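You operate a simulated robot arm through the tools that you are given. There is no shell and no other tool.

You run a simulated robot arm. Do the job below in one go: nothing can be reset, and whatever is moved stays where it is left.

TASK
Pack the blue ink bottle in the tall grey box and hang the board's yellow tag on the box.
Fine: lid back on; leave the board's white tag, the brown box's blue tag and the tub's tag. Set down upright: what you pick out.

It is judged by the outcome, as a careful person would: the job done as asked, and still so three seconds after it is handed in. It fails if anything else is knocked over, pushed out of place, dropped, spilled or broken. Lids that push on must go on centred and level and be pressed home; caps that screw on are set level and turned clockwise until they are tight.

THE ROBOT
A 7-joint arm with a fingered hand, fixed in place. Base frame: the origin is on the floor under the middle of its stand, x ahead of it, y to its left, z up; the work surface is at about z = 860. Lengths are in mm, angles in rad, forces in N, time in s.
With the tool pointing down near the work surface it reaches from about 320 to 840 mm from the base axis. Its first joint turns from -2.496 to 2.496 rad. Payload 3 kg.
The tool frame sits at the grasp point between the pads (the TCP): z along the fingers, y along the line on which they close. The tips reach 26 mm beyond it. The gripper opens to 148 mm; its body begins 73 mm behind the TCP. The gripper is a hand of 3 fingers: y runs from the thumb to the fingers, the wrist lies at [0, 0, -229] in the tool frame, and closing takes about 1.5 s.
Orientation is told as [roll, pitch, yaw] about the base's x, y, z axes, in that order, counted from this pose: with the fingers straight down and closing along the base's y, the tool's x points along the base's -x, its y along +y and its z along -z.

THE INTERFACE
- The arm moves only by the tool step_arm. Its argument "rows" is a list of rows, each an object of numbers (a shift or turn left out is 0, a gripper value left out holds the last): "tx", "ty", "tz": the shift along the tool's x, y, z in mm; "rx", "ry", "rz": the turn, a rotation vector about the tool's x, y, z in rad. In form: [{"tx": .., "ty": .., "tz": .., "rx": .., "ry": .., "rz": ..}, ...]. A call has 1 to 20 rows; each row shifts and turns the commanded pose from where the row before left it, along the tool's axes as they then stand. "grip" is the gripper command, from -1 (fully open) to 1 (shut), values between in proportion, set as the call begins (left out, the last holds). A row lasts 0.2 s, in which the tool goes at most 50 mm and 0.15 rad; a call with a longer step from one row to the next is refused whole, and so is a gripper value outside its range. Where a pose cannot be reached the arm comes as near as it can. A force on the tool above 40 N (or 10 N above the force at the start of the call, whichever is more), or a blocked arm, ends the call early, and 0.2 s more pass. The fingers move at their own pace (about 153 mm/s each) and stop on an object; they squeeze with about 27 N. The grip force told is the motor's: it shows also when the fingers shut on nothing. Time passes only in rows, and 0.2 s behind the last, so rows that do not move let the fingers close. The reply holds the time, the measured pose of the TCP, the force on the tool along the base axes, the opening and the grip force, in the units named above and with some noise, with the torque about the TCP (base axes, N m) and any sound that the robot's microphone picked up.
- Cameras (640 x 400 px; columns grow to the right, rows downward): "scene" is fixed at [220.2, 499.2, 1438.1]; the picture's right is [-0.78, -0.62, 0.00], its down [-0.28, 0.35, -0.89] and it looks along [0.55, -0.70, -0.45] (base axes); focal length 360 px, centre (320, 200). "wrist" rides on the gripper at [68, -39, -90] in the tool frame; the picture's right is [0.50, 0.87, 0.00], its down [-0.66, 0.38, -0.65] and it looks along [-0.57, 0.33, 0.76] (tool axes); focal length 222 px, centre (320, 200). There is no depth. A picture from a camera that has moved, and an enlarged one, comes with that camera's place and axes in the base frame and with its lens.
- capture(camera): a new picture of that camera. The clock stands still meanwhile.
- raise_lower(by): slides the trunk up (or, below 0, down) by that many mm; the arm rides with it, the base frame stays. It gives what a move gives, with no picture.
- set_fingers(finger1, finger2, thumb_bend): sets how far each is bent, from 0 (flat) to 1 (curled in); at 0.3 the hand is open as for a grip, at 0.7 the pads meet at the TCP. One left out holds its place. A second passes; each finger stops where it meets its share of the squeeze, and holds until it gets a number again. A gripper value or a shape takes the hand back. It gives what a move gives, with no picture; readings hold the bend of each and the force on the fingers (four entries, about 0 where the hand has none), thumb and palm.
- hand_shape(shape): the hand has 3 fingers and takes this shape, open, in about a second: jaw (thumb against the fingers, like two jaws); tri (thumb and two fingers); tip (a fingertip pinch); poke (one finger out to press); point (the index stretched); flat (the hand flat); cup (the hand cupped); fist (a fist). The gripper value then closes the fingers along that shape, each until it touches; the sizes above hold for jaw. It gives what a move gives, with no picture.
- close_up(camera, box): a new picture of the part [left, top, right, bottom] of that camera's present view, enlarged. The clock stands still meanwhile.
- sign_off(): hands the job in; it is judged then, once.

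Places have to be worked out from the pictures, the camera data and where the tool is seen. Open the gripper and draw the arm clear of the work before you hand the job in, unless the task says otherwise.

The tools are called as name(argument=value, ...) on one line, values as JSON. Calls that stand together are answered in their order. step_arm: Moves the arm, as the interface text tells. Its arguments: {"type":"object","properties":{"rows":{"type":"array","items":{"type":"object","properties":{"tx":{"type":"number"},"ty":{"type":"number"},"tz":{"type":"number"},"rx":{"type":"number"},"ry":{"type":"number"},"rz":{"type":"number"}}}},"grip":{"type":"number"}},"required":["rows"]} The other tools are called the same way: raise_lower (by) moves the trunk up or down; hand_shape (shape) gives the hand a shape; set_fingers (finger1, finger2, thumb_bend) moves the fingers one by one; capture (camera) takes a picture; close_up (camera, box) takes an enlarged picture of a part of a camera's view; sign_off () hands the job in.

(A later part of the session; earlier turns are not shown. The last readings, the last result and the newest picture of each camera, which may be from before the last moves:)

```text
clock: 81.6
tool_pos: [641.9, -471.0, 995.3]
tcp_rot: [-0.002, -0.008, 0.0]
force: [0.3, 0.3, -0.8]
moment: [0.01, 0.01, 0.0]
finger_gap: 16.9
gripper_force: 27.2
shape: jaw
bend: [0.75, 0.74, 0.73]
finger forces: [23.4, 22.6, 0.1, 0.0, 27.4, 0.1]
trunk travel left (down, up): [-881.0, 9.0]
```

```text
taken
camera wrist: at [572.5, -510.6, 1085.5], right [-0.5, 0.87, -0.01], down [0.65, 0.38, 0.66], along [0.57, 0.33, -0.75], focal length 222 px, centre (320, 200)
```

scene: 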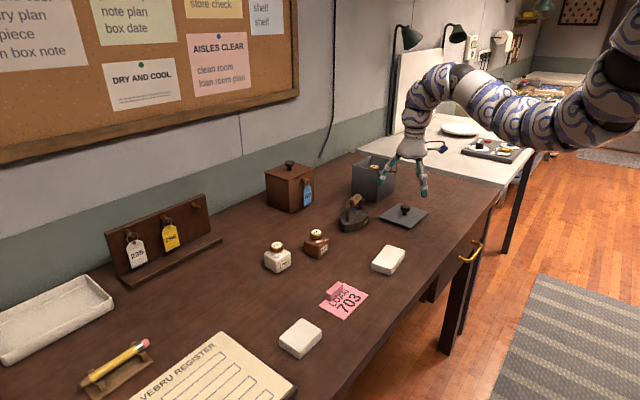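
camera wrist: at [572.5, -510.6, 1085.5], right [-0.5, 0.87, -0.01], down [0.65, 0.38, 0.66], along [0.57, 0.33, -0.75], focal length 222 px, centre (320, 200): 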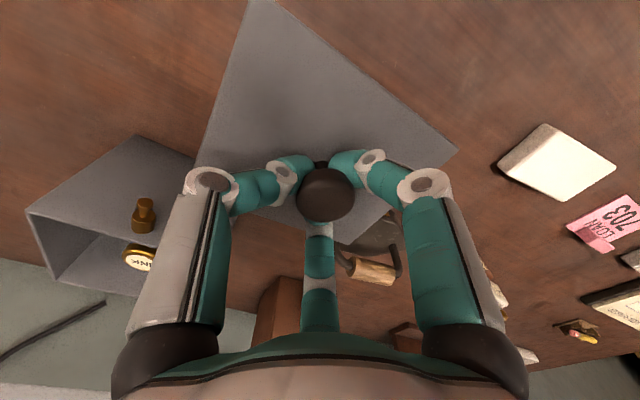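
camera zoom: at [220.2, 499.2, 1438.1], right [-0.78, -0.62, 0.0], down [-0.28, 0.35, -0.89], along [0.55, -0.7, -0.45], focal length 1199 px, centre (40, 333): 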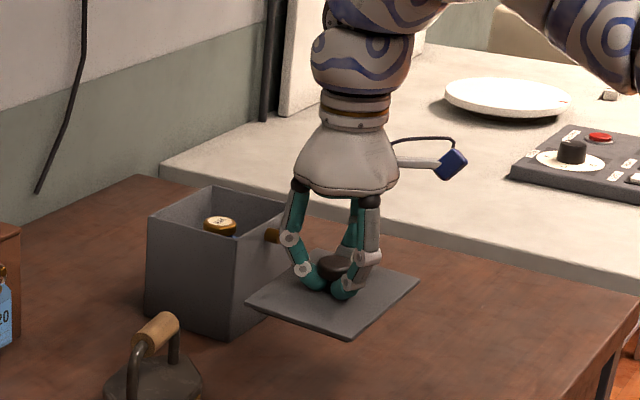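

The lid hangs level. I'll carry it up and out to above the box.

step_arm(rows=[{"tx": -8, "ty": -3, "tz": -16}, {"tx": -9, "ty": -4, "tz": -16}, {"tx": -9, "ty": -5, "tz": -16}, {}])

step_arm(rows=[{"tx": -24.7, "ty": -13.7, "tz": -6}, {"tx": -24.7, "ty": -13.7, "tz": -6}, {"tx": -24.7, "ty": -13.7, "tz": -6}, {"tx": -24.7, "ty": -13.7, "tz": -6}, {"tx": -24.7, "ty": -13.7, "tz": -6}, {"tx": -24.7, "ty": -13.7, "tz": -4}, {}])

capture(camera="wrist")

close_up(camera="scene", box=[330, 90, 458, 210])

```text
clock: 82.6
tool_pos: [667.5, -484.2, 1042.5]
tcp_rot: [-0.003, -0.008, 0.001]
force: [0.2, 0.0, -1.3]
moment: [0.01, 0.01, -0.01]
finger_gap: 17.2
gripper_force: 27.1
shape: jaw
bend: [0.75, 0.74, 0.73]
finger forces: [23.6, 22.7, 0.1, 0.0, 27.6, 0.0]
trunk travel left (down, up): [-881.0, 9.0]
```

```text
clock: 84.2
tool_pos: [815.3, -565.2, 1078.2]
tcp_rot: [-0.001, -0.009, 0.001]
force: [-0.4, 0.5, -1.2]
moment: [-0.01, -0.03, -0.01]
finger_gap: 17.4
gripper_force: 26.8
shape: jaw
bend: [0.75, 0.74, 0.73]
finger forces: [23.5, 23.2, 0.1, 0.0, 28.9, 0.0]
trunk travel left (down, up): [-881.0, 9.0]
```

```text
taken
camera wrist: at [746.1, -603.6, 1170.0], right [-0.5, 0.87, -0.01], down [0.65, 0.38, 0.66], along [0.57, 0.32, -0.75], focal length 222 px, centre (320, 200)
```

wrist: 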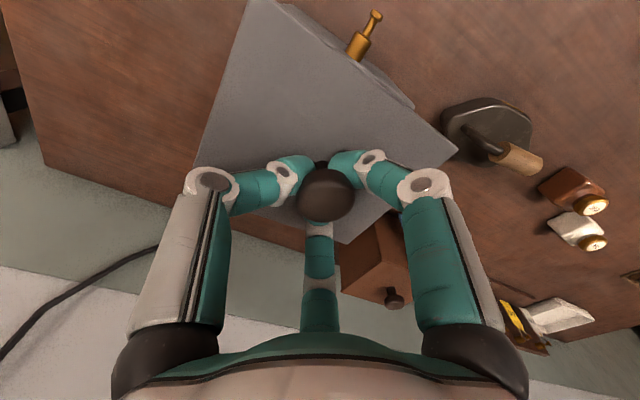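

```text
3.33 times, centred on (394, 150) of scene
camera zoom: at [220.2, 499.2, 1438.1], right [-0.78, -0.62, 0.0], down [-0.28, 0.35, -0.89], along [0.55, -0.7, -0.45], focal length 1199 px, centre (73, 367)
```

zoom: 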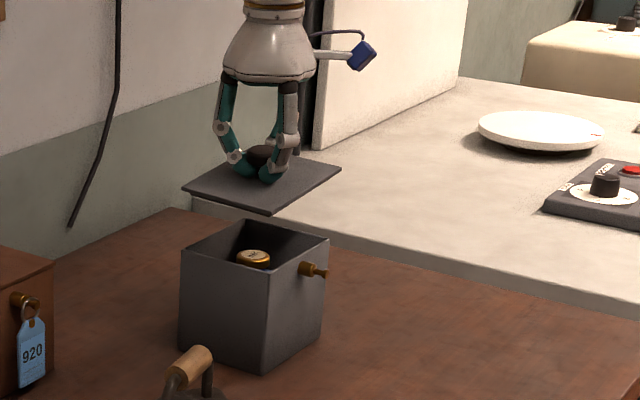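

I'm above the box with the lid. I'll enlarge the wrist view to measure the lid's yaw and offset in the grip, and the box under it.

close_up(camera="wrist", box=[180, 0, 480, 260])

close_up(camera="wrist", box=[300, 0, 480, 120])

```text
1.54 times, centred on (330, 130) of wrist
camera zoom: at [746.1, -603.6, 1170.0], right [-0.5, 0.87, -0.01], down [0.65, 0.38, 0.66], along [0.57, 0.32, -0.75], focal length 342 px, centre (305, 308)
```

zoom: 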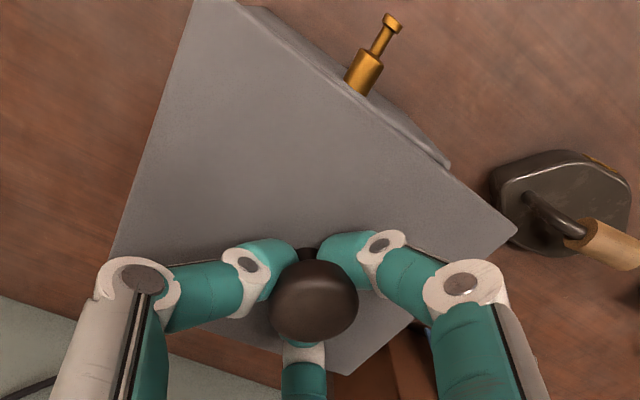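

```text
3.33 times, centred on (390, 60) of wrist
camera zoom: at [746.1, -603.6, 1170.0], right [-0.5, 0.87, -0.01], down [0.65, 0.38, 0.66], along [0.57, 0.32, -0.75], focal length 740 px, centre (87, 667)
```

zoom: 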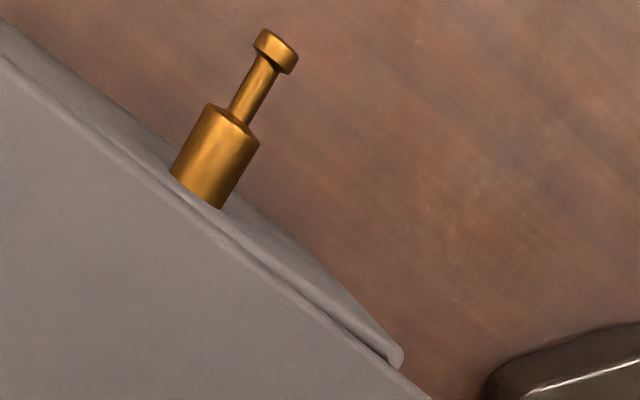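

The lid may be slightly tilted in the grip. I'll zoom the scene camera on the lid to check its level.

close_up(camera="scene", box=[360, 130, 440, 190])

```text
6.67 times, centred on (400, 160) of scene
camera zoom: at [220.2, 499.2, 1438.1], right [-0.78, -0.62, 0.0], down [-0.28, 0.35, -0.89], along [0.55, -0.7, -0.45], focal length 2399 px, centre (-213, 467)
```

zoom: 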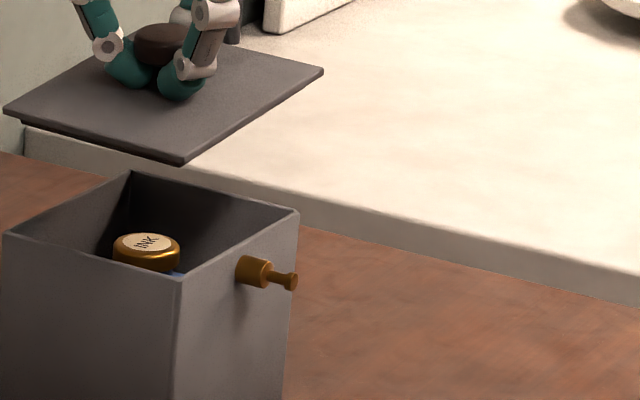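

The lid is tilted in the grip: its −y side is up by about 7° and it is turned about −3°. I'll rotate the hand to compensate, then measure again before lowering.

step_arm(rows=[{"rx": -0.06, "ry": 0.015, "rz": -0.02}, {"rx": -0.06, "ry": 0.015, "rz": -0.02}, {}, {}])

close_up(camera="scene", box=[360, 130, 440, 190])

close_up(camera="wrist", box=[180, 0, 480, 260])

```text
clock: 85.2
tool_pos: [801.0, -562.6, 1080.9]
tcp_rot: [0.117, 0.022, 0.042]
force: [-0.8, -1.0, 0.0]
moment: [0.01, -0.02, 0.03]
finger_gap: 17.3
gripper_force: 26.8
shape: jaw
bend: [0.75, 0.74, 0.73]
finger forces: [23.8, 23.5, 0.0, 0.1, 28.1, 0.1]
out of reach, approached as far as the arm can: row 2
trunk travel left (down, up): [-881.0, 9.0]
```

```text
6.67 times, centred on (400, 160) of scene
camera zoom: at [220.2, 499.2, 1438.1], right [-0.78, -0.62, 0.0], down [-0.28, 0.35, -0.89], along [0.55, -0.7, -0.45], focal length 2399 px, centre (-213, 467)
```

zoom: 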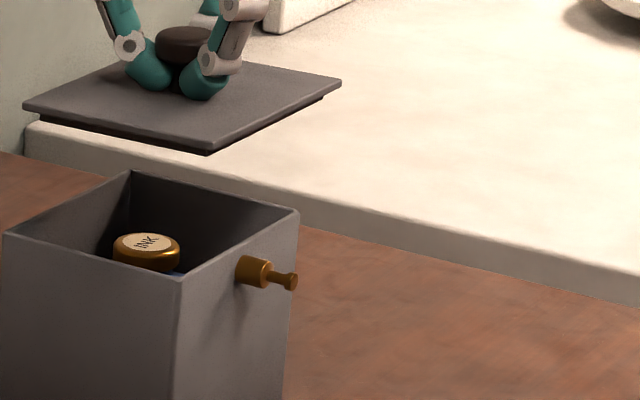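

```text
1.54 times, centred on (330, 130) of wrist
camera zoom: at [736.7, -614.3, 1168.9], right [-0.53, 0.84, 0.11], down [0.66, 0.33, 0.68], along [0.53, 0.44, -0.72], focal length 342 px, centre (305, 308)
```

zoom: 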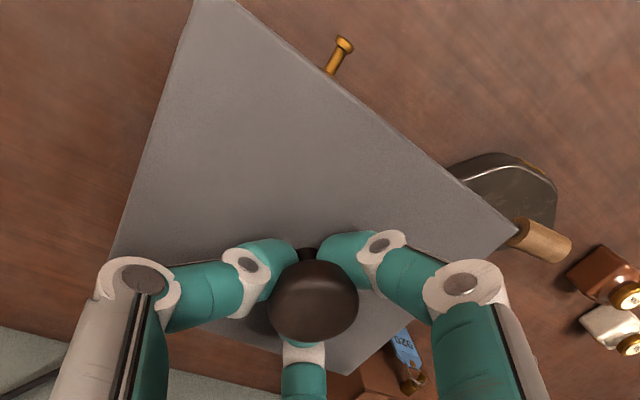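

Now I can see the lid has a plug under the plate, so it must go in level and centred. The arm hit its outer reach, so I'll lower the trunk while raising the arm to gain reach.

step_arm(rows=[{"tx": 0.5, "ty": 2.4, "tz": -20}, {"tx": 0.5, "ty": 2.4, "tz": -20}, {}])

raise_lower(by=-45)

step_arm(rows=[{"tx": 0.5, "ty": 2.4, "tz": -20}, {"tx": 0.5, "ty": 2.4, "tz": -20}, {}])

raise_lower(by=-40)

step_arm(rows=[{"tx": 0.5, "ty": 2.4, "tz": -20}, {"tx": 0.5, "ty": 2.4, "tz": -20}, {}])

raise_lower(by=-40)

```text
clock: 86.0
tool_pos: [802.2, -561.5, 1121.8]
tcp_rot: [0.119, 0.021, 0.042]
force: [0.4, -0.9, -0.7]
moment: [-0.01, 0.04, 0.01]
finger_gap: 16.9
gripper_force: 27.5
shape: jaw
bend: [0.75, 0.74, 0.73]
finger forces: [23.8, 23.4, 0.1, 0.0, 29.0, 0.0]
trunk travel left (down, up): [-881.0, 9.0]
```

```text
clock: 86.9
tool_pos: [802.6, -560.5, 1076.0]
tcp_rot: [0.116, 0.018, 0.043]
force: [0.3, 0.0, -1.0]
moment: [0.0, -0.01, -0.03]
finger_gap: 17.3
gripper_force: 26.4
shape: jaw
bend: [0.75, 0.74, 0.73]
finger forces: [23.8, 23.4, 0.0, 0.0, 28.8, 0.1]
trunk travel left (down, up): [-836.0, 54.0]
```

```text
clock: 87.7
tool_pos: [800.7, -561.2, 1115.7]
tcp_rot: [0.118, 0.02, 0.043]
force: [0.1, 0.4, -0.8]
moment: [-0.02, -0.03, 0.01]
finger_gap: 16.9
gripper_force: 27.1
shape: jaw
bend: [0.75, 0.74, 0.73]
finger forces: [23.9, 23.4, 0.0, 0.0, 30.4, 0.0]
trunk travel left (down, up): [-836.0, 54.0]
```

```text
clock: 88.5
tool_pos: [801.1, -561.5, 1076.0]
tcp_rot: [0.117, 0.018, 0.043]
force: [0.4, 0.0, -1.1]
moment: [-0.02, -0.01, 0.02]
finger_gap: 17.0
gripper_force: 27.0
shape: jaw
bend: [0.75, 0.74, 0.73]
finger forces: [23.9, 23.4, 0.0, 0.0, 30.4, 0.1]
trunk travel left (down, up): [-796.0, 94.0]
```

```text
clock: 89.3
tool_pos: [802.1, -562.7, 1117.5]
tcp_rot: [0.119, 0.019, 0.041]
force: [0.6, -0.2, -1.5]
moment: [-0.01, -0.01, 0.0]
finger_gap: 16.6
gripper_force: 27.1
shape: jaw
bend: [0.75, 0.74, 0.73]
finger forces: [24.1, 23.4, 0.0, 0.0, 30.8, 0.1]
trunk travel left (down, up): [-796.0, 94.0]
```

```text
clock: 90.1
tool_pos: [801.4, -562.2, 1078.2]
tcp_rot: [0.118, 0.018, 0.043]
force: [-0.5, 0.1, -1.0]
moment: [-0.01, -0.04, 0.01]
finger_gap: 16.9
gripper_force: 27.4
shape: jaw
bend: [0.75, 0.74, 0.73]
finger forces: [24.2, 23.4, 0.1, 0.0, 30.8, 0.1]
trunk travel left (down, up): [-756.0, 134.0]
```

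Trunk is now lower with more reach. I'll move back over the box centre and measure the lid again.

step_arm(rows=[{"tx": -7, "ty": -3}, {"tx": -7, "ty": -3}, {}])

close_up(camera="scene", box=[360, 130, 440, 190])

close_up(camera="wrist", box=[180, 0, 480, 260])

```text
clock: 90.9
tool_pos: [817.1, -568.0, 1076.9]
tcp_rot: [0.118, 0.019, 0.042]
force: [0.2, 0.1, -0.3]
moment: [-0.03, 0.01, -0.04]
finger_gap: 16.7
gripper_force: 27.2
shape: jaw
bend: [0.75, 0.74, 0.73]
finger forces: [24.2, 23.4, 0.1, 0.0, 31.2, 0.0]
trunk travel left (down, up): [-756.0, 134.0]
```

```text
6.67 times, centred on (400, 160) of scene
camera zoom: at [220.2, 499.2, 1438.1], right [-0.78, -0.62, 0.0], down [-0.28, 0.35, -0.89], along [0.55, -0.7, -0.45], focal length 2399 px, centre (-213, 467)
```

zoom: 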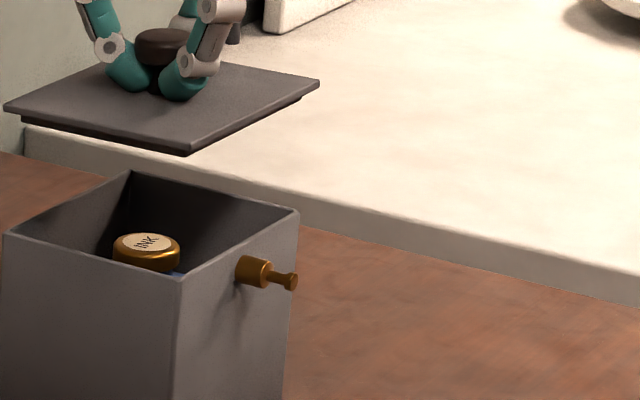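

```text
1.54 times, centred on (330, 130) of wrist
camera zoom: at [751.6, -619.6, 1163.9], right [-0.53, 0.84, 0.11], down [0.66, 0.33, 0.68], along [0.53, 0.44, -0.72], focal length 342 px, centre (305, 308)
```

zoom: 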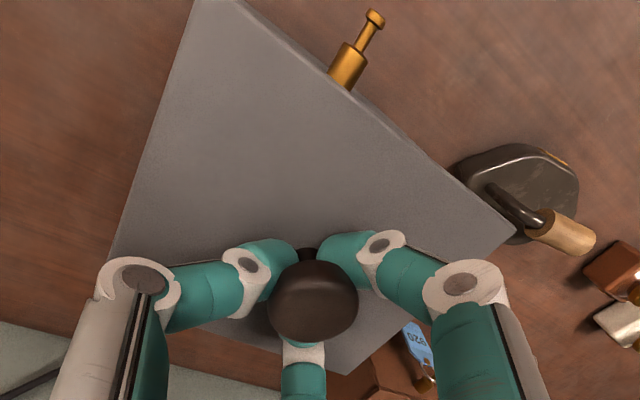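

The lid now reads level within about half a degree, centred at about (814.6, −563.2) versus the box at (816.2, −567.4). I'll correct that offset and lower the trunk 45 mm.

step_arm(rows=[{"rx": -0.008, "ry": -0.01, "rz": -0.008}, {"tx": -1.4, "ty": -4.2, "tz": -0.5}, {}])

raise_lower(by=-45)

close_up(camera="scene", box=[360, 130, 440, 190])

close_up(camera="wrist", box=[180, 0, 480, 260])

```text
clock: 91.7
tool_pos: [816.0, -571.6, 1076.6]
tcp_rot: [0.127, 0.009, 0.05]
force: [-0.9, 0.6, -0.5]
moment: [0.03, -0.02, -0.02]
finger_gap: 16.8
gripper_force: 27.5
shape: jaw
bend: [0.75, 0.74, 0.73]
finger forces: [24.2, 23.5, 0.1, 0.0, 31.3, 0.1]
trunk travel left (down, up): [-756.0, 134.0]
```

```text
clock: 92.6
tool_pos: [818.0, -570.1, 1031.9]
tcp_rot: [0.124, 0.01, 0.048]
force: [-0.3, -0.1, -0.8]
moment: [0.0, 0.0, 0.01]
finger_gap: 16.9
gripper_force: 26.4
shape: jaw
bend: [0.75, 0.74, 0.73]
finger forces: [24.2, 23.6, 0.0, 0.0, 31.3, 0.0]
trunk travel left (down, up): [-711.0, 179.0]
```

```text
6.67 times, centred on (400, 160) of scene
camera zoom: at [220.2, 499.2, 1438.1], right [-0.78, -0.62, 0.0], down [-0.28, 0.35, -0.89], along [0.55, -0.7, -0.45], focal length 2399 px, centre (-213, 467)
```

zoom: 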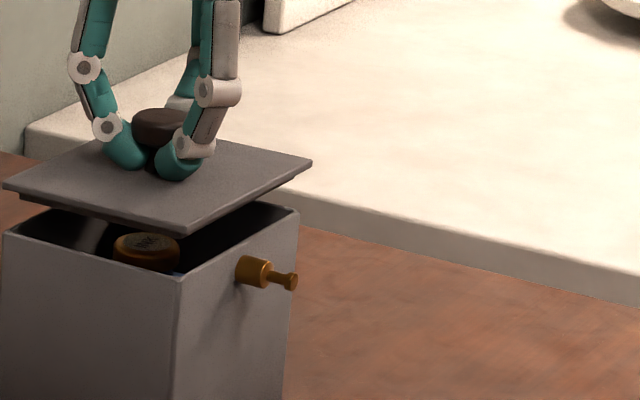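

```text
1.54 times, centred on (330, 130) of wrist
camera zoom: at [751.8, -624.5, 1118.4], right [-0.54, 0.83, 0.11], down [0.65, 0.33, 0.69], along [0.54, 0.45, -0.71], focal length 342 px, centre (305, 308)
```

zoom: 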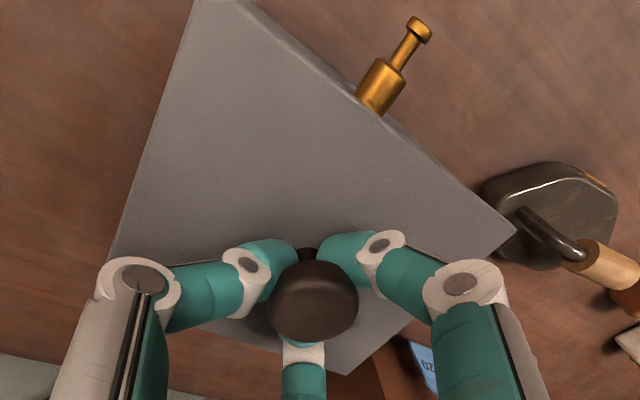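

The lid is hovering about 25 mm above the rim. I'll take tighter views to check its yaw and offset against the rim.

close_up(camera="scene", box=[356, 144, 404, 174])

close_up(camera="wrist", box=[280, 0, 430, 110])

```text
13.33 times, centred on (380, 159) of scene
camera zoom: at [220.2, 499.2, 1438.1], right [-0.78, -0.62, 0.0], down [-0.28, 0.35, -0.89], along [0.55, -0.7, -0.45], focal length 4797 px, centre (-480, 747)
```

zoom: 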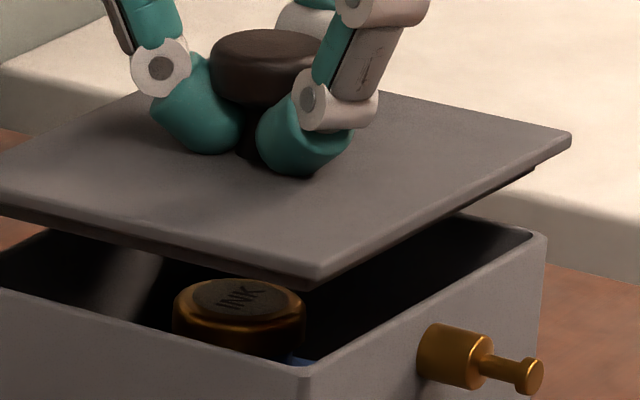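

```text
3.64 times, centred on (355, 55) of wrist
camera zoom: at [751.8, -624.5, 1118.4], right [-0.54, 0.83, 0.11], down [0.65, 0.33, 0.69], along [0.54, 0.45, -0.71], focal length 808 px, centre (193, 727)
```

zoom: 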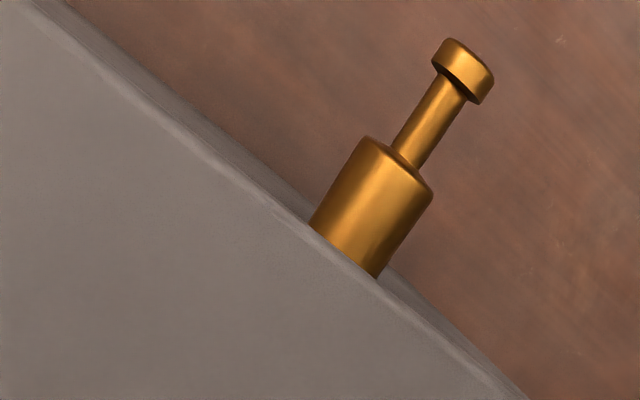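

The lid is within about 1 mm in x, square, and nearly level. I'll nudge it 1.2 mm outward and lower 14 mm more.

step_arm(rows=[{"tx": -1.2}, {}])

raise_lower(by=-14)

close_up(camera="scene", box=[356, 148, 404, 178])

```text
clock: 93.2
tool_pos: [818.0, -572.1, 1032.0]
tcp_rot: [0.125, 0.008, 0.048]
force: [-1.0, 0.1, -0.4]
moment: [0.02, -0.02, -0.02]
finger_gap: 16.8
gripper_force: 27.0
shape: jaw
bend: [0.75, 0.74, 0.73]
finger forces: [24.3, 23.5, 0.1, 0.0, 31.2, 0.0]
trunk travel left (down, up): [-711.0, 179.0]
```

```text
clock: 93.8
tool_pos: [819.0, -571.4, 1018.2]
tcp_rot: [0.124, 0.008, 0.049]
force: [-0.9, -0.6, -0.9]
moment: [0.01, -0.02, 0.02]
finger_gap: 16.6
gripper_force: 26.5
shape: jaw
bend: [0.75, 0.74, 0.73]
finger forces: [24.2, 23.5, 0.1, 0.0, 31.4, 0.0]
trunk travel left (down, up): [-697.0, 193.0]
```

```text
13.33 times, centred on (380, 163) of scene
camera zoom: at [220.2, 499.2, 1438.1], right [-0.78, -0.62, 0.0], down [-0.28, 0.35, -0.89], along [0.55, -0.7, -0.45], focal length 4797 px, centre (-480, 693)
```

zoom: 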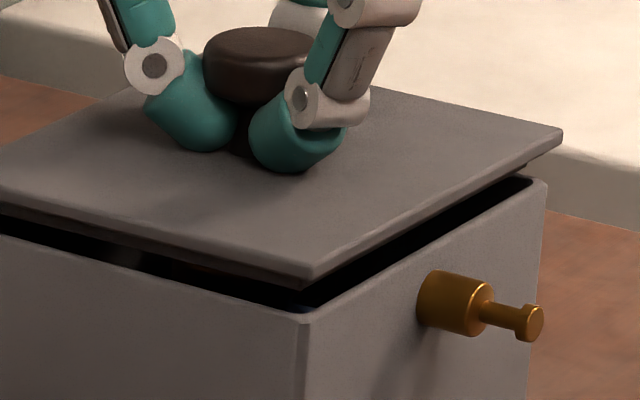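

About 10 mm to go. I'll look at the left corner as well to confirm the centring.

close_up(camera="scene", box=[340, 148, 388, 178])

close_up(camera="wrist", box=[180, 0, 480, 260])

```text
13.33 times, centred on (364, 163) of scene
camera zoom: at [220.2, 499.2, 1438.1], right [-0.78, -0.62, 0.0], down [-0.28, 0.35, -0.89], along [0.55, -0.7, -0.45], focal length 4797 px, centre (-267, 693)
```

zoom: 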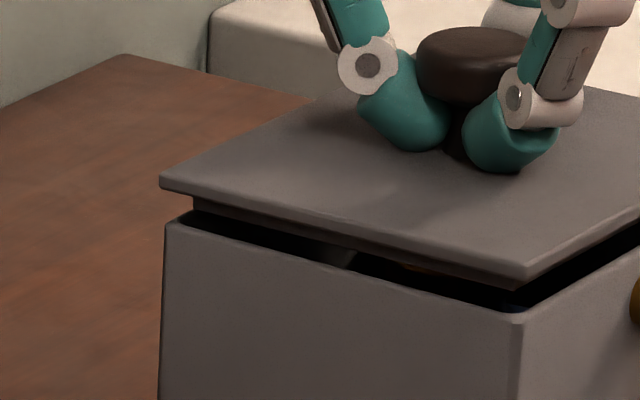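

```text
1.54 times, centred on (330, 130) of wrist
camera zoom: at [752.7, -624.3, 1104.2], right [-0.54, 0.83, 0.11], down [0.65, 0.33, 0.69], along [0.54, 0.45, -0.71], focal length 342 px, centre (305, 308)
```

zoom: 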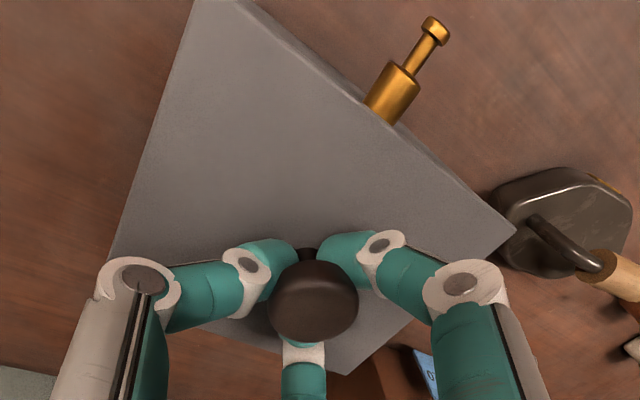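

Centring is good (within ~0.5 mm); the far side is about 1.5 mm low. I'll trim the pitch slightly and lower in small steps, watching forces.

step_arm(rows=[{"ry": -0.013}, {}])

raise_lower(by=-4)

raise_lower(by=-2)

close_up(camera="scene", box=[348, 148, 396, 178])

```text
clock: 94.4
tool_pos: [818.2, -570.6, 1018.4]
tcp_rot: [0.125, -0.005, 0.048]
force: [0.3, 0.3, -0.6]
moment: [0.03, -0.03, -0.02]
finger_gap: 16.7
gripper_force: 27.5
shape: jaw
bend: [0.75, 0.74, 0.73]
finger forces: [24.3, 23.4, 0.0, 0.1, 31.3, 0.1]
trunk travel left (down, up): [-697.0, 193.0]
```

```text
clock: 95.0
tool_pos: [818.2, -571.8, 1013.4]
tcp_rot: [0.125, -0.001, 0.048]
force: [0.5, -0.3, -0.5]
moment: [-0.01, 0.01, -0.03]
finger_gap: 16.9
gripper_force: 27.7
shape: jaw
bend: [0.75, 0.74, 0.73]
finger forces: [24.3, 23.5, 0.1, 0.1, 31.4, 0.0]
trunk travel left (down, up): [-693.0, 197.0]
```

```text
clock: 95.5
tool_pos: [817.1, -571.1, 1010.3]
tcp_rot: [0.126, -0.003, 0.047]
force: [0.5, -0.2, -0.3]
moment: [-0.04, -0.02, 0.0]
finger_gap: 16.5
gripper_force: 26.9
shape: jaw
bend: [0.75, 0.74, 0.73]
finger forces: [24.3, 23.4, 0.0, 0.0, 31.4, 0.0]
trunk travel left (down, up): [-691.0, 199.0]
```

```text
13.33 times, centred on (372, 163) of scene
camera zoom: at [220.2, 499.2, 1438.1], right [-0.78, -0.62, 0.0], down [-0.28, 0.35, -0.89], along [0.55, -0.7, -0.45], focal length 4797 px, centre (-373, 693)
```

zoom: 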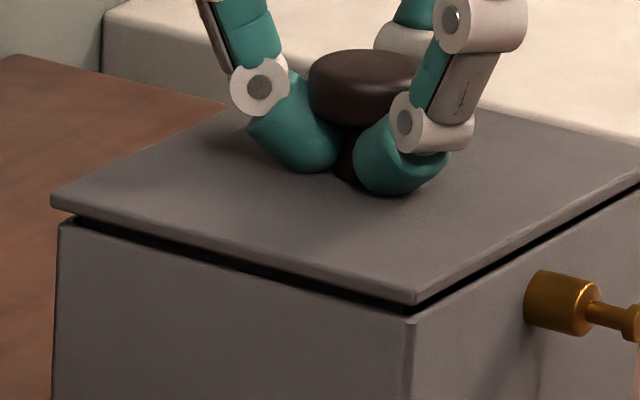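

The plug is entering with no side force and the gap looks uniform. I'll continue down.

raise_lower(by=-2)

raise_lower(by=-2)

close_up(camera="scene", box=[348, 148, 396, 178])

```text
clock: 96.0
tool_pos: [817.9, -571.7, 1009.5]
tcp_rot: [0.125, -0.005, 0.047]
force: [-0.5, 0.0, -0.2]
moment: [0.03, 0.01, 0.0]
finger_gap: 16.8
gripper_force: 26.6
shape: jaw
bend: [0.75, 0.74, 0.73]
finger forces: [24.3, 23.5, 0.0, 0.0, 31.4, 0.1]
trunk travel left (down, up): [-689.0, 201.0]
```

```text
clock: 96.5
tool_pos: [817.8, -571.2, 1008.8]
tcp_rot: [0.126, -0.005, 0.046]
force: [1.7, -0.2, 4.3]
moment: [0.0, 0.01, 0.01]
finger_gap: 17.3
gripper_force: 26.9
shape: jaw
bend: [0.75, 0.74, 0.73]
finger forces: [26.1, 24.7, 0.1, 0.0, 31.5, 0.0]
trunk travel left (down, up): [-687.0, 203.0]
heard: snap
```

```text
13.33 times, centred on (372, 163) of scene
camera zoom: at [220.2, 499.2, 1438.1], right [-0.78, -0.62, 0.0], down [-0.28, 0.35, -0.89], along [0.55, -0.7, -0.45], focal length 4797 px, centre (-373, 693)
```

zoom: 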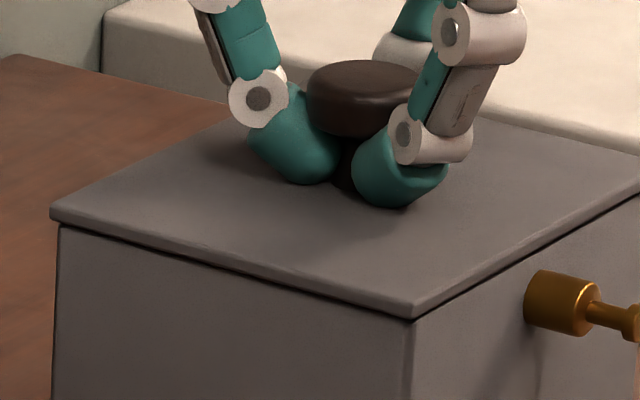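

A snap was heard and the lid sits flush and level all round. I'll open the fingers in stages while rising slightly so they don't pull on or press the lid.

step_arm(rows=[{}, {}], grip=0.65)

step_arm(rows=[{"ty": 0.2, "tz": -1.5}, {"ty": 0.2, "tz": -1.5}], grip=0.5)

```text
clock: 97.1
tool_pos: [818.2, -571.2, 1009.1]
tcp_rot: [0.126, -0.007, 0.048]
force: [0.6, 2.4, 9.8]
moment: [0.07, 0.02, -0.02]
finger_gap: 25.1
gripper_force: 0.1
shape: jaw
bend: [0.76, 0.75, 0.73]
finger forces: [2.0, 1.7, 0.1, 0.0, 10.6, 0.0]
trunk travel left (down, up): [-687.0, 203.0]
```

```text
clock: 97.7
tool_pos: [816.4, -571.4, 1011.1]
tcp_rot: [0.126, -0.003, 0.047]
force: [-1.5, 1.1, 4.6]
moment: [0.02, 0.02, -0.02]
finger_gap: 35.8
gripper_force: 0.3
shape: jaw
bend: [0.76, 0.76, 0.72]
finger forces: [0.0, 0.0, 0.0, 0.0, 4.3, 0.0]
trunk travel left (down, up): [-687.0, 203.0]
```

step_arm(rows=[{"ty": 0.3, "tz": -2.5}, {"ty": 0.3, "tz": -2.5}], grip=0.35)

step_arm(rows=[{"ty": 0.4, "tz": -3}, {"ty": 0.4, "tz": -3}], grip=0.1)

close_up(camera="scene", box=[330, 100, 426, 200])

```text
clock: 98.3
tool_pos: [817.7, -569.8, 1016.2]
tcp_rot: [0.127, -0.003, 0.046]
force: [-0.6, -0.1, -0.6]
moment: [0.01, -0.03, -0.01]
finger_gap: 48.0
gripper_force: 0.1
shape: jaw
bend: [0.77, 0.77, 0.7]
finger forces: [0.0, 0.0, 0.0, 0.0, 0.1, 0.0]
trunk travel left (down, up): [-687.0, 203.0]
```

```text
clock: 98.9
tool_pos: [817.7, -571.1, 1021.3]
tcp_rot: [0.126, -0.004, 0.048]
force: [-0.1, 0.0, 0.3]
moment: [0.03, -0.01, 0.03]
finger_gap: 66.1
gripper_force: 0.1
shape: jaw
bend: [0.39, 0.39, 0.7]
finger forces: [0.0, 0.0, 0.0, 0.0, 0.0, 0.0]
trunk travel left (down, up): [-687.0, 203.0]
```

```text
4.00 times, centred on (378, 150) of scene
camera zoom: at [220.2, 499.2, 1438.1], right [-0.78, -0.62, 0.0], down [-0.28, 0.35, -0.89], along [0.55, -0.7, -0.45], focal length 1439 px, centre (88, 400)
```

zoom: 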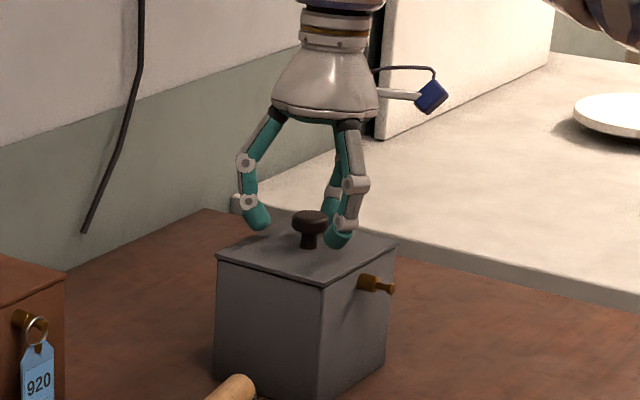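

The hand is free of the knob. I'll rise with the trunk and check the lid from the scene camera.

raise_lower(by=70)

close_up(camera="scene", box=[348, 140, 404, 180])

capture(camera="wrist")

```text
clock: 100.0
tool_pos: [817.8, -571.8, 1090.4]
tcp_rot: [0.125, -0.002, 0.046]
force: [0.4, 0.4, 0.3]
moment: [-0.01, 0.02, -0.04]
finger_gap: 66.2
gripper_force: 0.1
shape: jaw
bend: [0.39, 0.39, 0.7]
finger forces: [0.0, 0.0, 0.0, 0.1, 0.0, 0.0]
trunk travel left (down, up): [-757.0, 133.0]
```

```text
10.00 times, centred on (376, 160) of scene
camera zoom: at [220.2, 499.2, 1438.1], right [-0.78, -0.62, 0.0], down [-0.28, 0.35, -0.89], along [0.55, -0.7, -0.45], focal length 3598 px, centre (-240, 600)
```

zoom: 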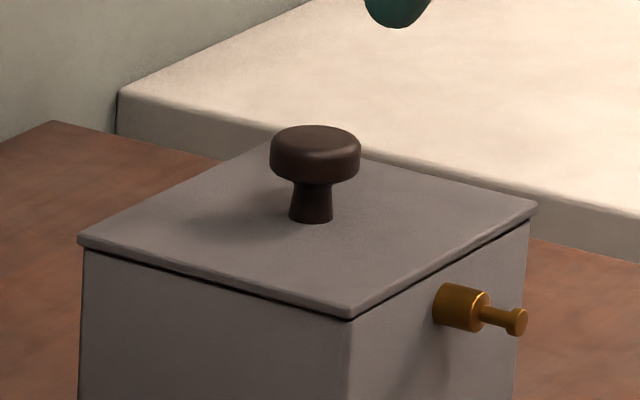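

```text
taken
camera wrist: at [751.9, -624.2, 1177.0], right [-0.54, 0.83, 0.11], down [0.64, 0.32, 0.7], along [0.55, 0.45, -0.71], focal length 222 px, centre (320, 200)
```

wrist: 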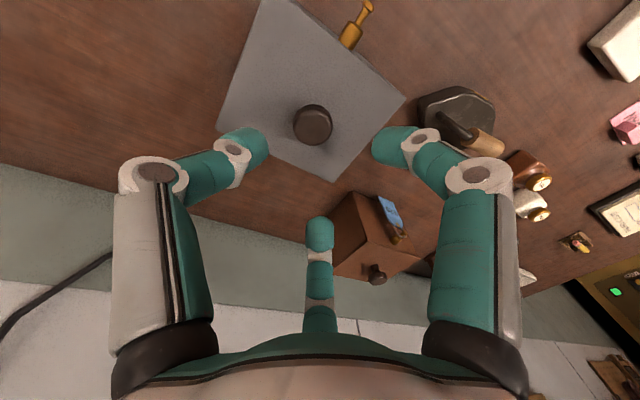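

The lid is back on, flush and level. Next the tag: I'll level the hand and travel back toward the board to study the yellow tag and pegs up close.

step_arm(rows=[{"rx": 0.06, "rz": 0.023}, {"rx": 0.065, "rz": 0.023}, {"tx": 2, "ty": 40}, {"tx": 2, "ty": 40}, {"tx": 2, "ty": 40}, {"tx": 2, "ty": 40}, {"tx": 2, "ty": 40}, {"tx": 2, "ty": 40}, {"tx": 2, "ty": 40}, {"tx": 2, "ty": 40}, {"tx": 2, "ty": 40}, {"tx": 2, "ty": 40}, {"tx": 2, "ty": 40}, {"tx": 2, "ty": 40}, {"tx": 2, "ty": 40}, {"tx": 2, "ty": 40}, {}])

capture(camera="wrist")

capture(camera="scene")

```text
clock: 103.6
tool_pos: [794.3, -12.9, 1084.1]
tcp_rot: [0.001, -0.002, 0.0]
force: [0.8, 0.3, 0.8]
moment: [-0.01, 0.02, 0.02]
finger_gap: 66.4
gripper_force: 0.1
shape: jaw
bend: [0.39, 0.39, 0.7]
finger forces: [0.0, 0.1, 0.0, 0.1, 0.1, 0.0]
out of reach, approached as far as the arm can: row 10, 11
trunk travel left (down, up): [-757.0, 133.0]
```

```text
taken
camera wrist: at [725.6, -52.2, 1175.8], right [-0.5, 0.87, 0.0], down [0.65, 0.38, 0.66], along [0.57, 0.33, -0.76], focal length 222 px, centre (320, 200)
```

wrist: 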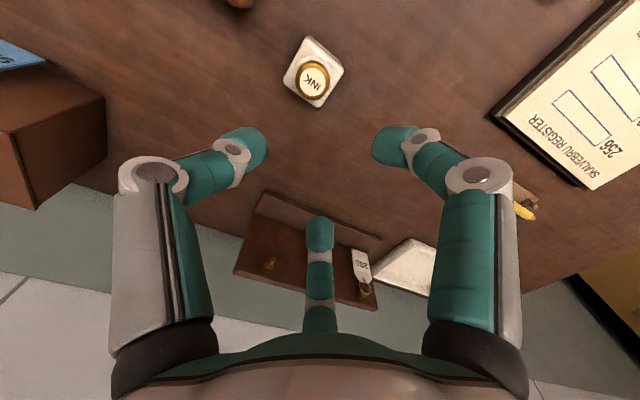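

```text
taken
```

scene: 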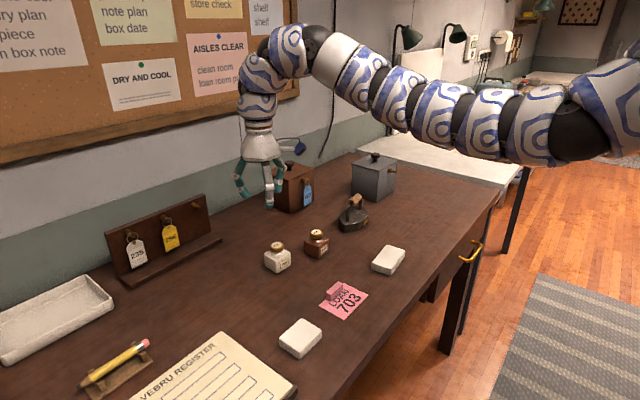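

I'm near the board. I'll move forward to about (880, 90, 1010) and tilt the hand so the wrist camera looks straight at the tags.

step_arm(rows=[{"tx": -17, "ty": 20, "tz": 12}, {"tx": -17, "ty": 20, "tz": 12}, {"tx": -17, "ty": 20, "tz": 12}, {"tx": -17, "ty": 20, "tz": 12}, {"tx": -17, "ty": 20, "tz": 12}, {"ry": -0.12}, {"ry": -0.12}, {"ry": -0.12}, {"ry": -0.12}, {"ry": -0.12}, {}])

capture(camera="wrist")

capture(camera="scene")

```text
clock: 106.0
tool_pos: [879.8, 89.7, 1026.3]
tcp_rot: [0.002, -0.601, 0.0]
force: [0.5, -0.3, -0.8]
moment: [0.03, 0.04, 0.0]
finger_gap: 66.8
gripper_force: 0.1
shape: jaw
bend: [0.39, 0.39, 0.7]
finger forces: [0.0, 0.0, 0.1, 0.1, 0.1, 0.0]
trunk travel left (down, up): [-757.0, 133.0]
```

```text
taken
camera wrist: at [772.7, 49.7, 1064.0], right [-0.41, 0.87, -0.28], down [0.17, 0.38, 0.91], along [0.9, 0.33, -0.3], focal length 222 px, centre (320, 200)
```

wrist: 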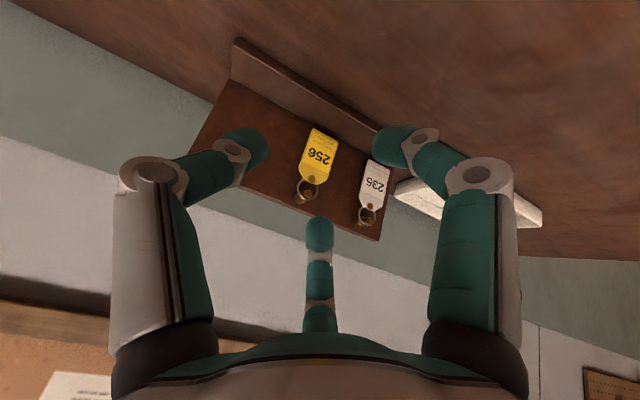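

```text
taken
```

scene: 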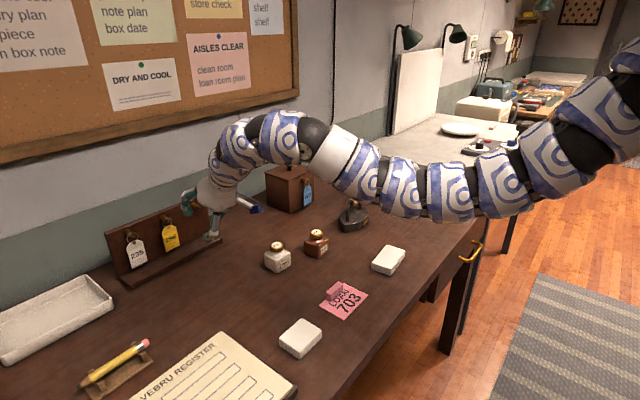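

Now the tags are in the wrist view. I'll enlarge both tags and pegs.

close_up(camera="wrist", box=[240, 110, 410, 240])

close_up(camera="scene", box=[140, 190, 220, 260])

```text
3.08 times, centred on (325, 175) of wrist
camera zoom: at [772.7, 49.7, 1064.0], right [-0.41, 0.87, -0.28], down [0.17, 0.38, 0.91], along [0.9, 0.33, -0.3], focal length 684 px, centre (305, 277)
```

zoom: 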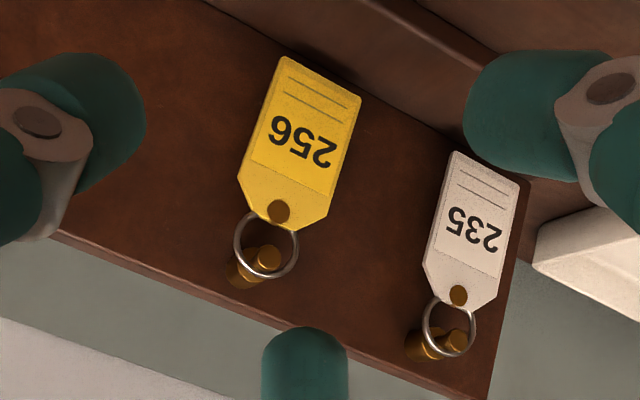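

```text
5.71 times, centred on (180, 225) of scene
camera zoom: at [220.2, 499.2, 1438.1], right [-0.78, -0.62, 0.0], down [-0.28, 0.35, -0.89], along [0.55, -0.7, -0.45], focal length 2056 px, centre (1120, 57)
```

zoom: 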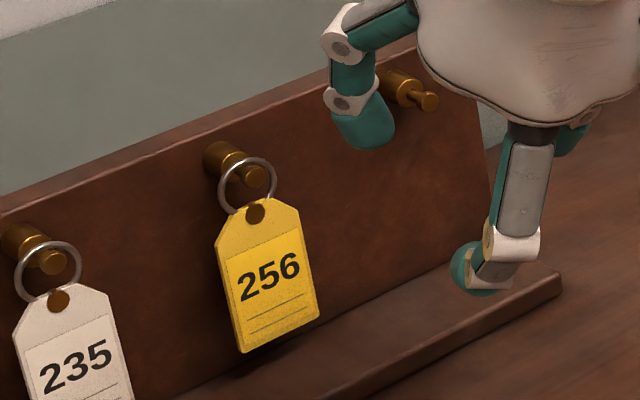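

Triangulating: yellow ring centre ≈ (1019, 120, 974), peg tip ≈ (1012, 120, 980), tag spans y 101–140, z 894–967 in plane x≈1018.5; board face ≈ 1045. I plan to pinch the tag's right edge from the right‑front side; I'll rotate the hand into that pose here in free space first.

step_arm(rows=[{"rx": -0.0516, "ry": 0.0588, "rz": 0.1279}, {"rx": -0.0516, "ry": 0.0588, "rz": 0.1279}, {"rx": -0.0516, "ry": 0.0588, "rz": 0.1279}, {"rx": -0.0516, "ry": 0.0588, "rz": 0.1279}, {"rx": -0.0516, "ry": 0.0588, "rz": 0.1279}, {"rx": -0.0516, "ry": 0.0588, "rz": 0.1279}, {"rx": -0.0516, "ry": 0.0588, "rz": 0.1279}, {"rx": -0.0516, "ry": 0.0588, "rz": 0.1279}])

capture(camera="scene")

```text
clock: 107.8
tool_pos: [880.5, 89.4, 1027.2]
tcp_rot: [0.646, 0.213, -0.809]
force: [0.2, -0.3, 0.4]
moment: [-0.01, -0.01, 0.0]
finger_gap: 66.6
gripper_force: 0.1
shape: jaw
bend: [0.39, 0.39, 0.7]
finger forces: [0.0, 0.1, 0.0, 0.0, 0.0, 0.0]
trunk travel left (down, up): [-757.0, 133.0]
```

```text
taken
```

scene: 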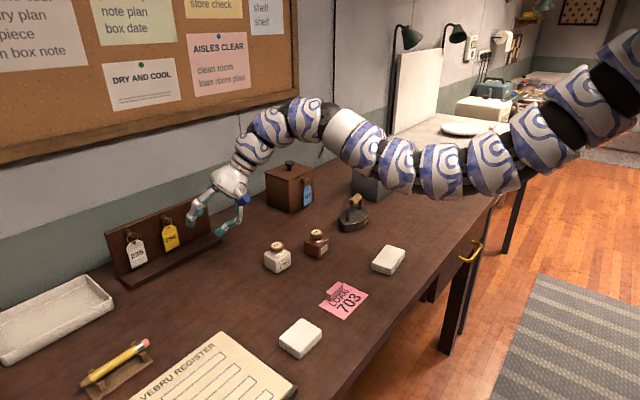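

The first half of the turn went without limits. I'll complete the rotation.

step_arm(rows=[{"rx": -0.0516, "ry": 0.0588, "rz": 0.1279}, {"rx": -0.0516, "ry": 0.0588, "rz": 0.1279}, {"rx": -0.0516, "ry": 0.0588, "rz": 0.1279}, {"rx": -0.0516, "ry": 0.0588, "rz": 0.1279}, {"rx": -0.0516, "ry": 0.0588, "rz": 0.1279}, {"rx": -0.0516, "ry": 0.0588, "rz": 0.1279}, {"rx": -0.0516, "ry": 0.0588, "rz": 0.1279}, {"rx": -0.0516, "ry": 0.0588, "rz": 0.1279}])

capture(camera="scene")

capture(camera="wrist")

```text
clock: 109.6
tool_pos: [879.9, 88.6, 1028.2]
tcp_rot: [0.525, 1.225, -1.57]
force: [0.6, 0.7, 0.6]
moment: [0.01, 0.01, 0.0]
finger_gap: 66.5
gripper_force: 0.1
shape: jaw
bend: [0.39, 0.39, 0.7]
finger forces: [0.0, 0.0, 0.0, 0.0, 0.1, 0.0]
trunk travel left (down, up): [-757.0, 133.0]
```

```text
taken
```

scene: 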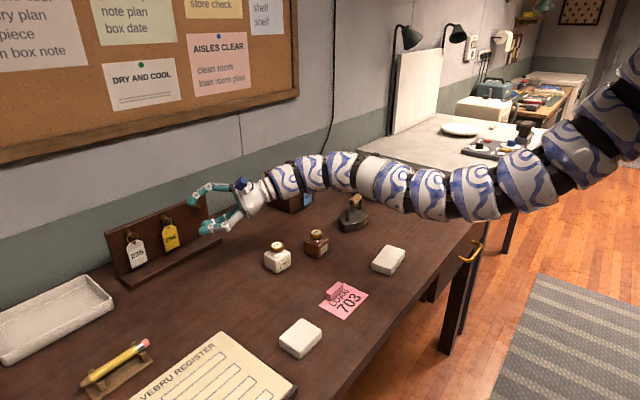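

```text
taken
camera wrist: at [800.4, 56.9, 1112.3], right [0.75, -0.24, 0.62], down [0.0, -0.93, -0.36], along [0.66, 0.27, -0.7], focal length 222 px, centre (320, 200)
```

wrist: 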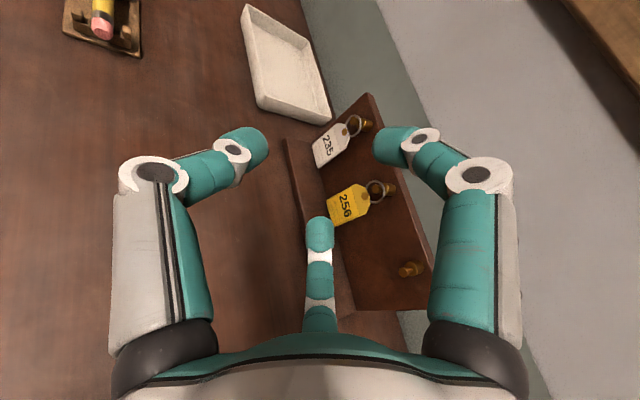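

The hand is in the planned orientation, all within reach. I'll enlarge the view of the tag and pegs from here to refine positions.

close_up(camera="wrist", box=[280, 90, 440, 310])

close_up(camera="scene", box=[100, 170, 260, 280])

```text
1.82 times, centred on (360, 200) of wrist
camera zoom: at [800.4, 56.9, 1112.3], right [0.75, -0.24, 0.62], down [0.0, -0.93, -0.36], along [0.66, 0.27, -0.7], focal length 404 px, centre (247, 200)
```

zoom: 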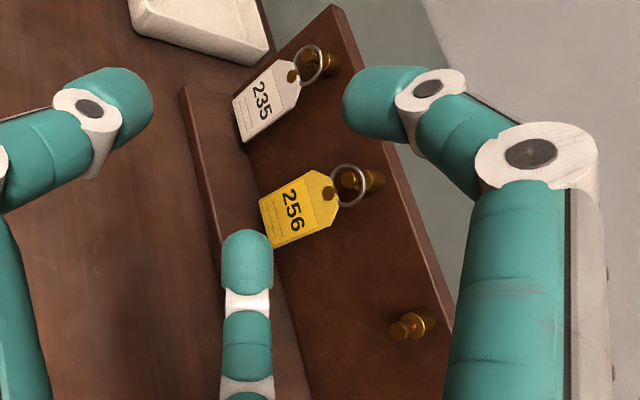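

```text
3.64 times, centred on (180, 225) of scene
camera zoom: at [220.2, 499.2, 1438.1], right [-0.78, -0.62, 0.0], down [-0.28, 0.35, -0.89], along [0.55, -0.7, -0.45], focal length 1308 px, centre (829, 109)
```

zoom: 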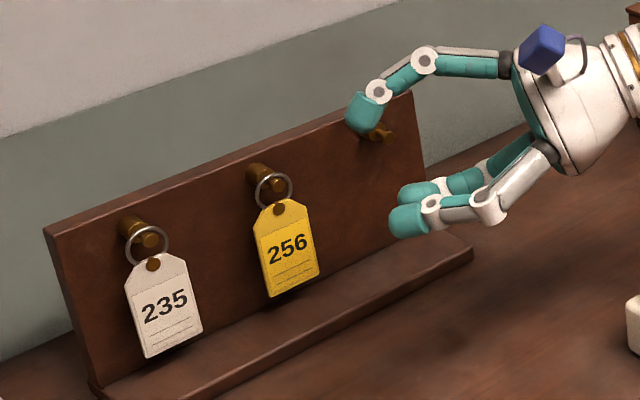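

Geometry is confirmed. I'll raise the hand, lower the trunk by 120 mm for reach, adjust the orientation slightly (coming more from above), and narrow the fingers to about 24 mm.

step_arm(rows=[{"tx": 31.3, "ty": 5.7, "tz": -9.9}, {"tx": 31.3, "ty": 5.7, "tz": -9.9}, {"tx": 31.3, "ty": 5.7, "tz": -9.9}, {}])

raise_lower(by=-120)

step_arm(rows=[{"rx": -0.029, "ry": -0.112, "rz": -0.069}, {"rx": -0.0295, "ry": -0.1113, "rz": -0.069}, {}, {}, {}], grip=0.676)

capture(camera="wrist")

capture(camera="scene")

```text
clock: 110.6
tool_pos: [881.3, 89.3, 1127.9]
tcp_rot: [0.524, 1.224, -1.569]
force: [-0.2, -0.3, 0.8]
moment: [0.01, 0.01, -0.02]
finger_gap: 66.7
gripper_force: 0.0
shape: jaw
bend: [0.39, 0.39, 0.7]
finger forces: [0.1, 0.0, 0.0, 0.0, 0.0, 0.0]
trunk travel left (down, up): [-757.0, 133.0]
```

```text
clock: 112.1
tool_pos: [881.1, 88.0, 1007.1]
tcp_rot: [0.525, 1.224, -1.567]
force: [0.9, 0.1, 0.7]
moment: [0.02, 0.0, 0.01]
finger_gap: 66.6
gripper_force: 0.1
shape: jaw
bend: [0.39, 0.39, 0.7]
finger forces: [0.0, 0.0, 0.0, 0.0, 0.1, 0.0]
trunk travel left (down, up): [-637.0, 253.0]
```

```text
clock: 113.3
tool_pos: [880.8, 89.2, 1007.6]
tcp_rot: [0.584, 0.96, -1.569]
force: [-0.5, -0.2, 0.1]
moment: [-0.01, 0.0, 0.01]
finger_gap: 24.2
gripper_force: 0.2
shape: jaw
bend: [0.75, 0.75, 0.7]
finger forces: [0.0, 0.0, 0.0, 0.0, 0.1, 0.0]
trunk travel left (down, up): [-637.0, 253.0]
```

```text
taken
camera wrist: at [797.5, 83.2, 1094.0], right [0.72, -0.1, 0.68], down [-0.04, -0.99, -0.1], along [0.69, 0.05, -0.72], focal length 222 px, centre (320, 200)
```

wrist: 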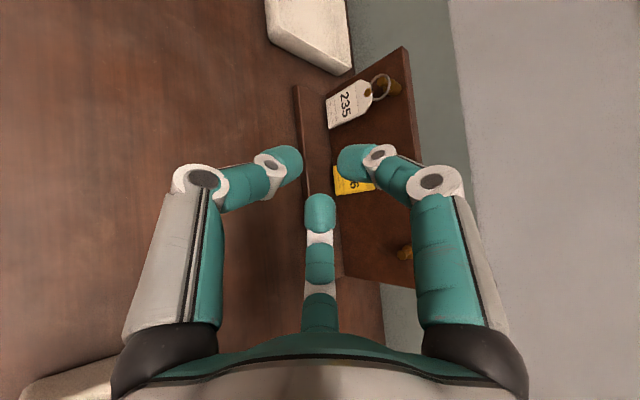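

```text
taken
```

scene: 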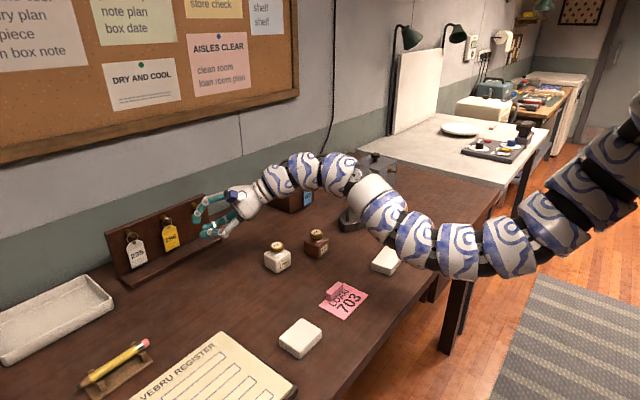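

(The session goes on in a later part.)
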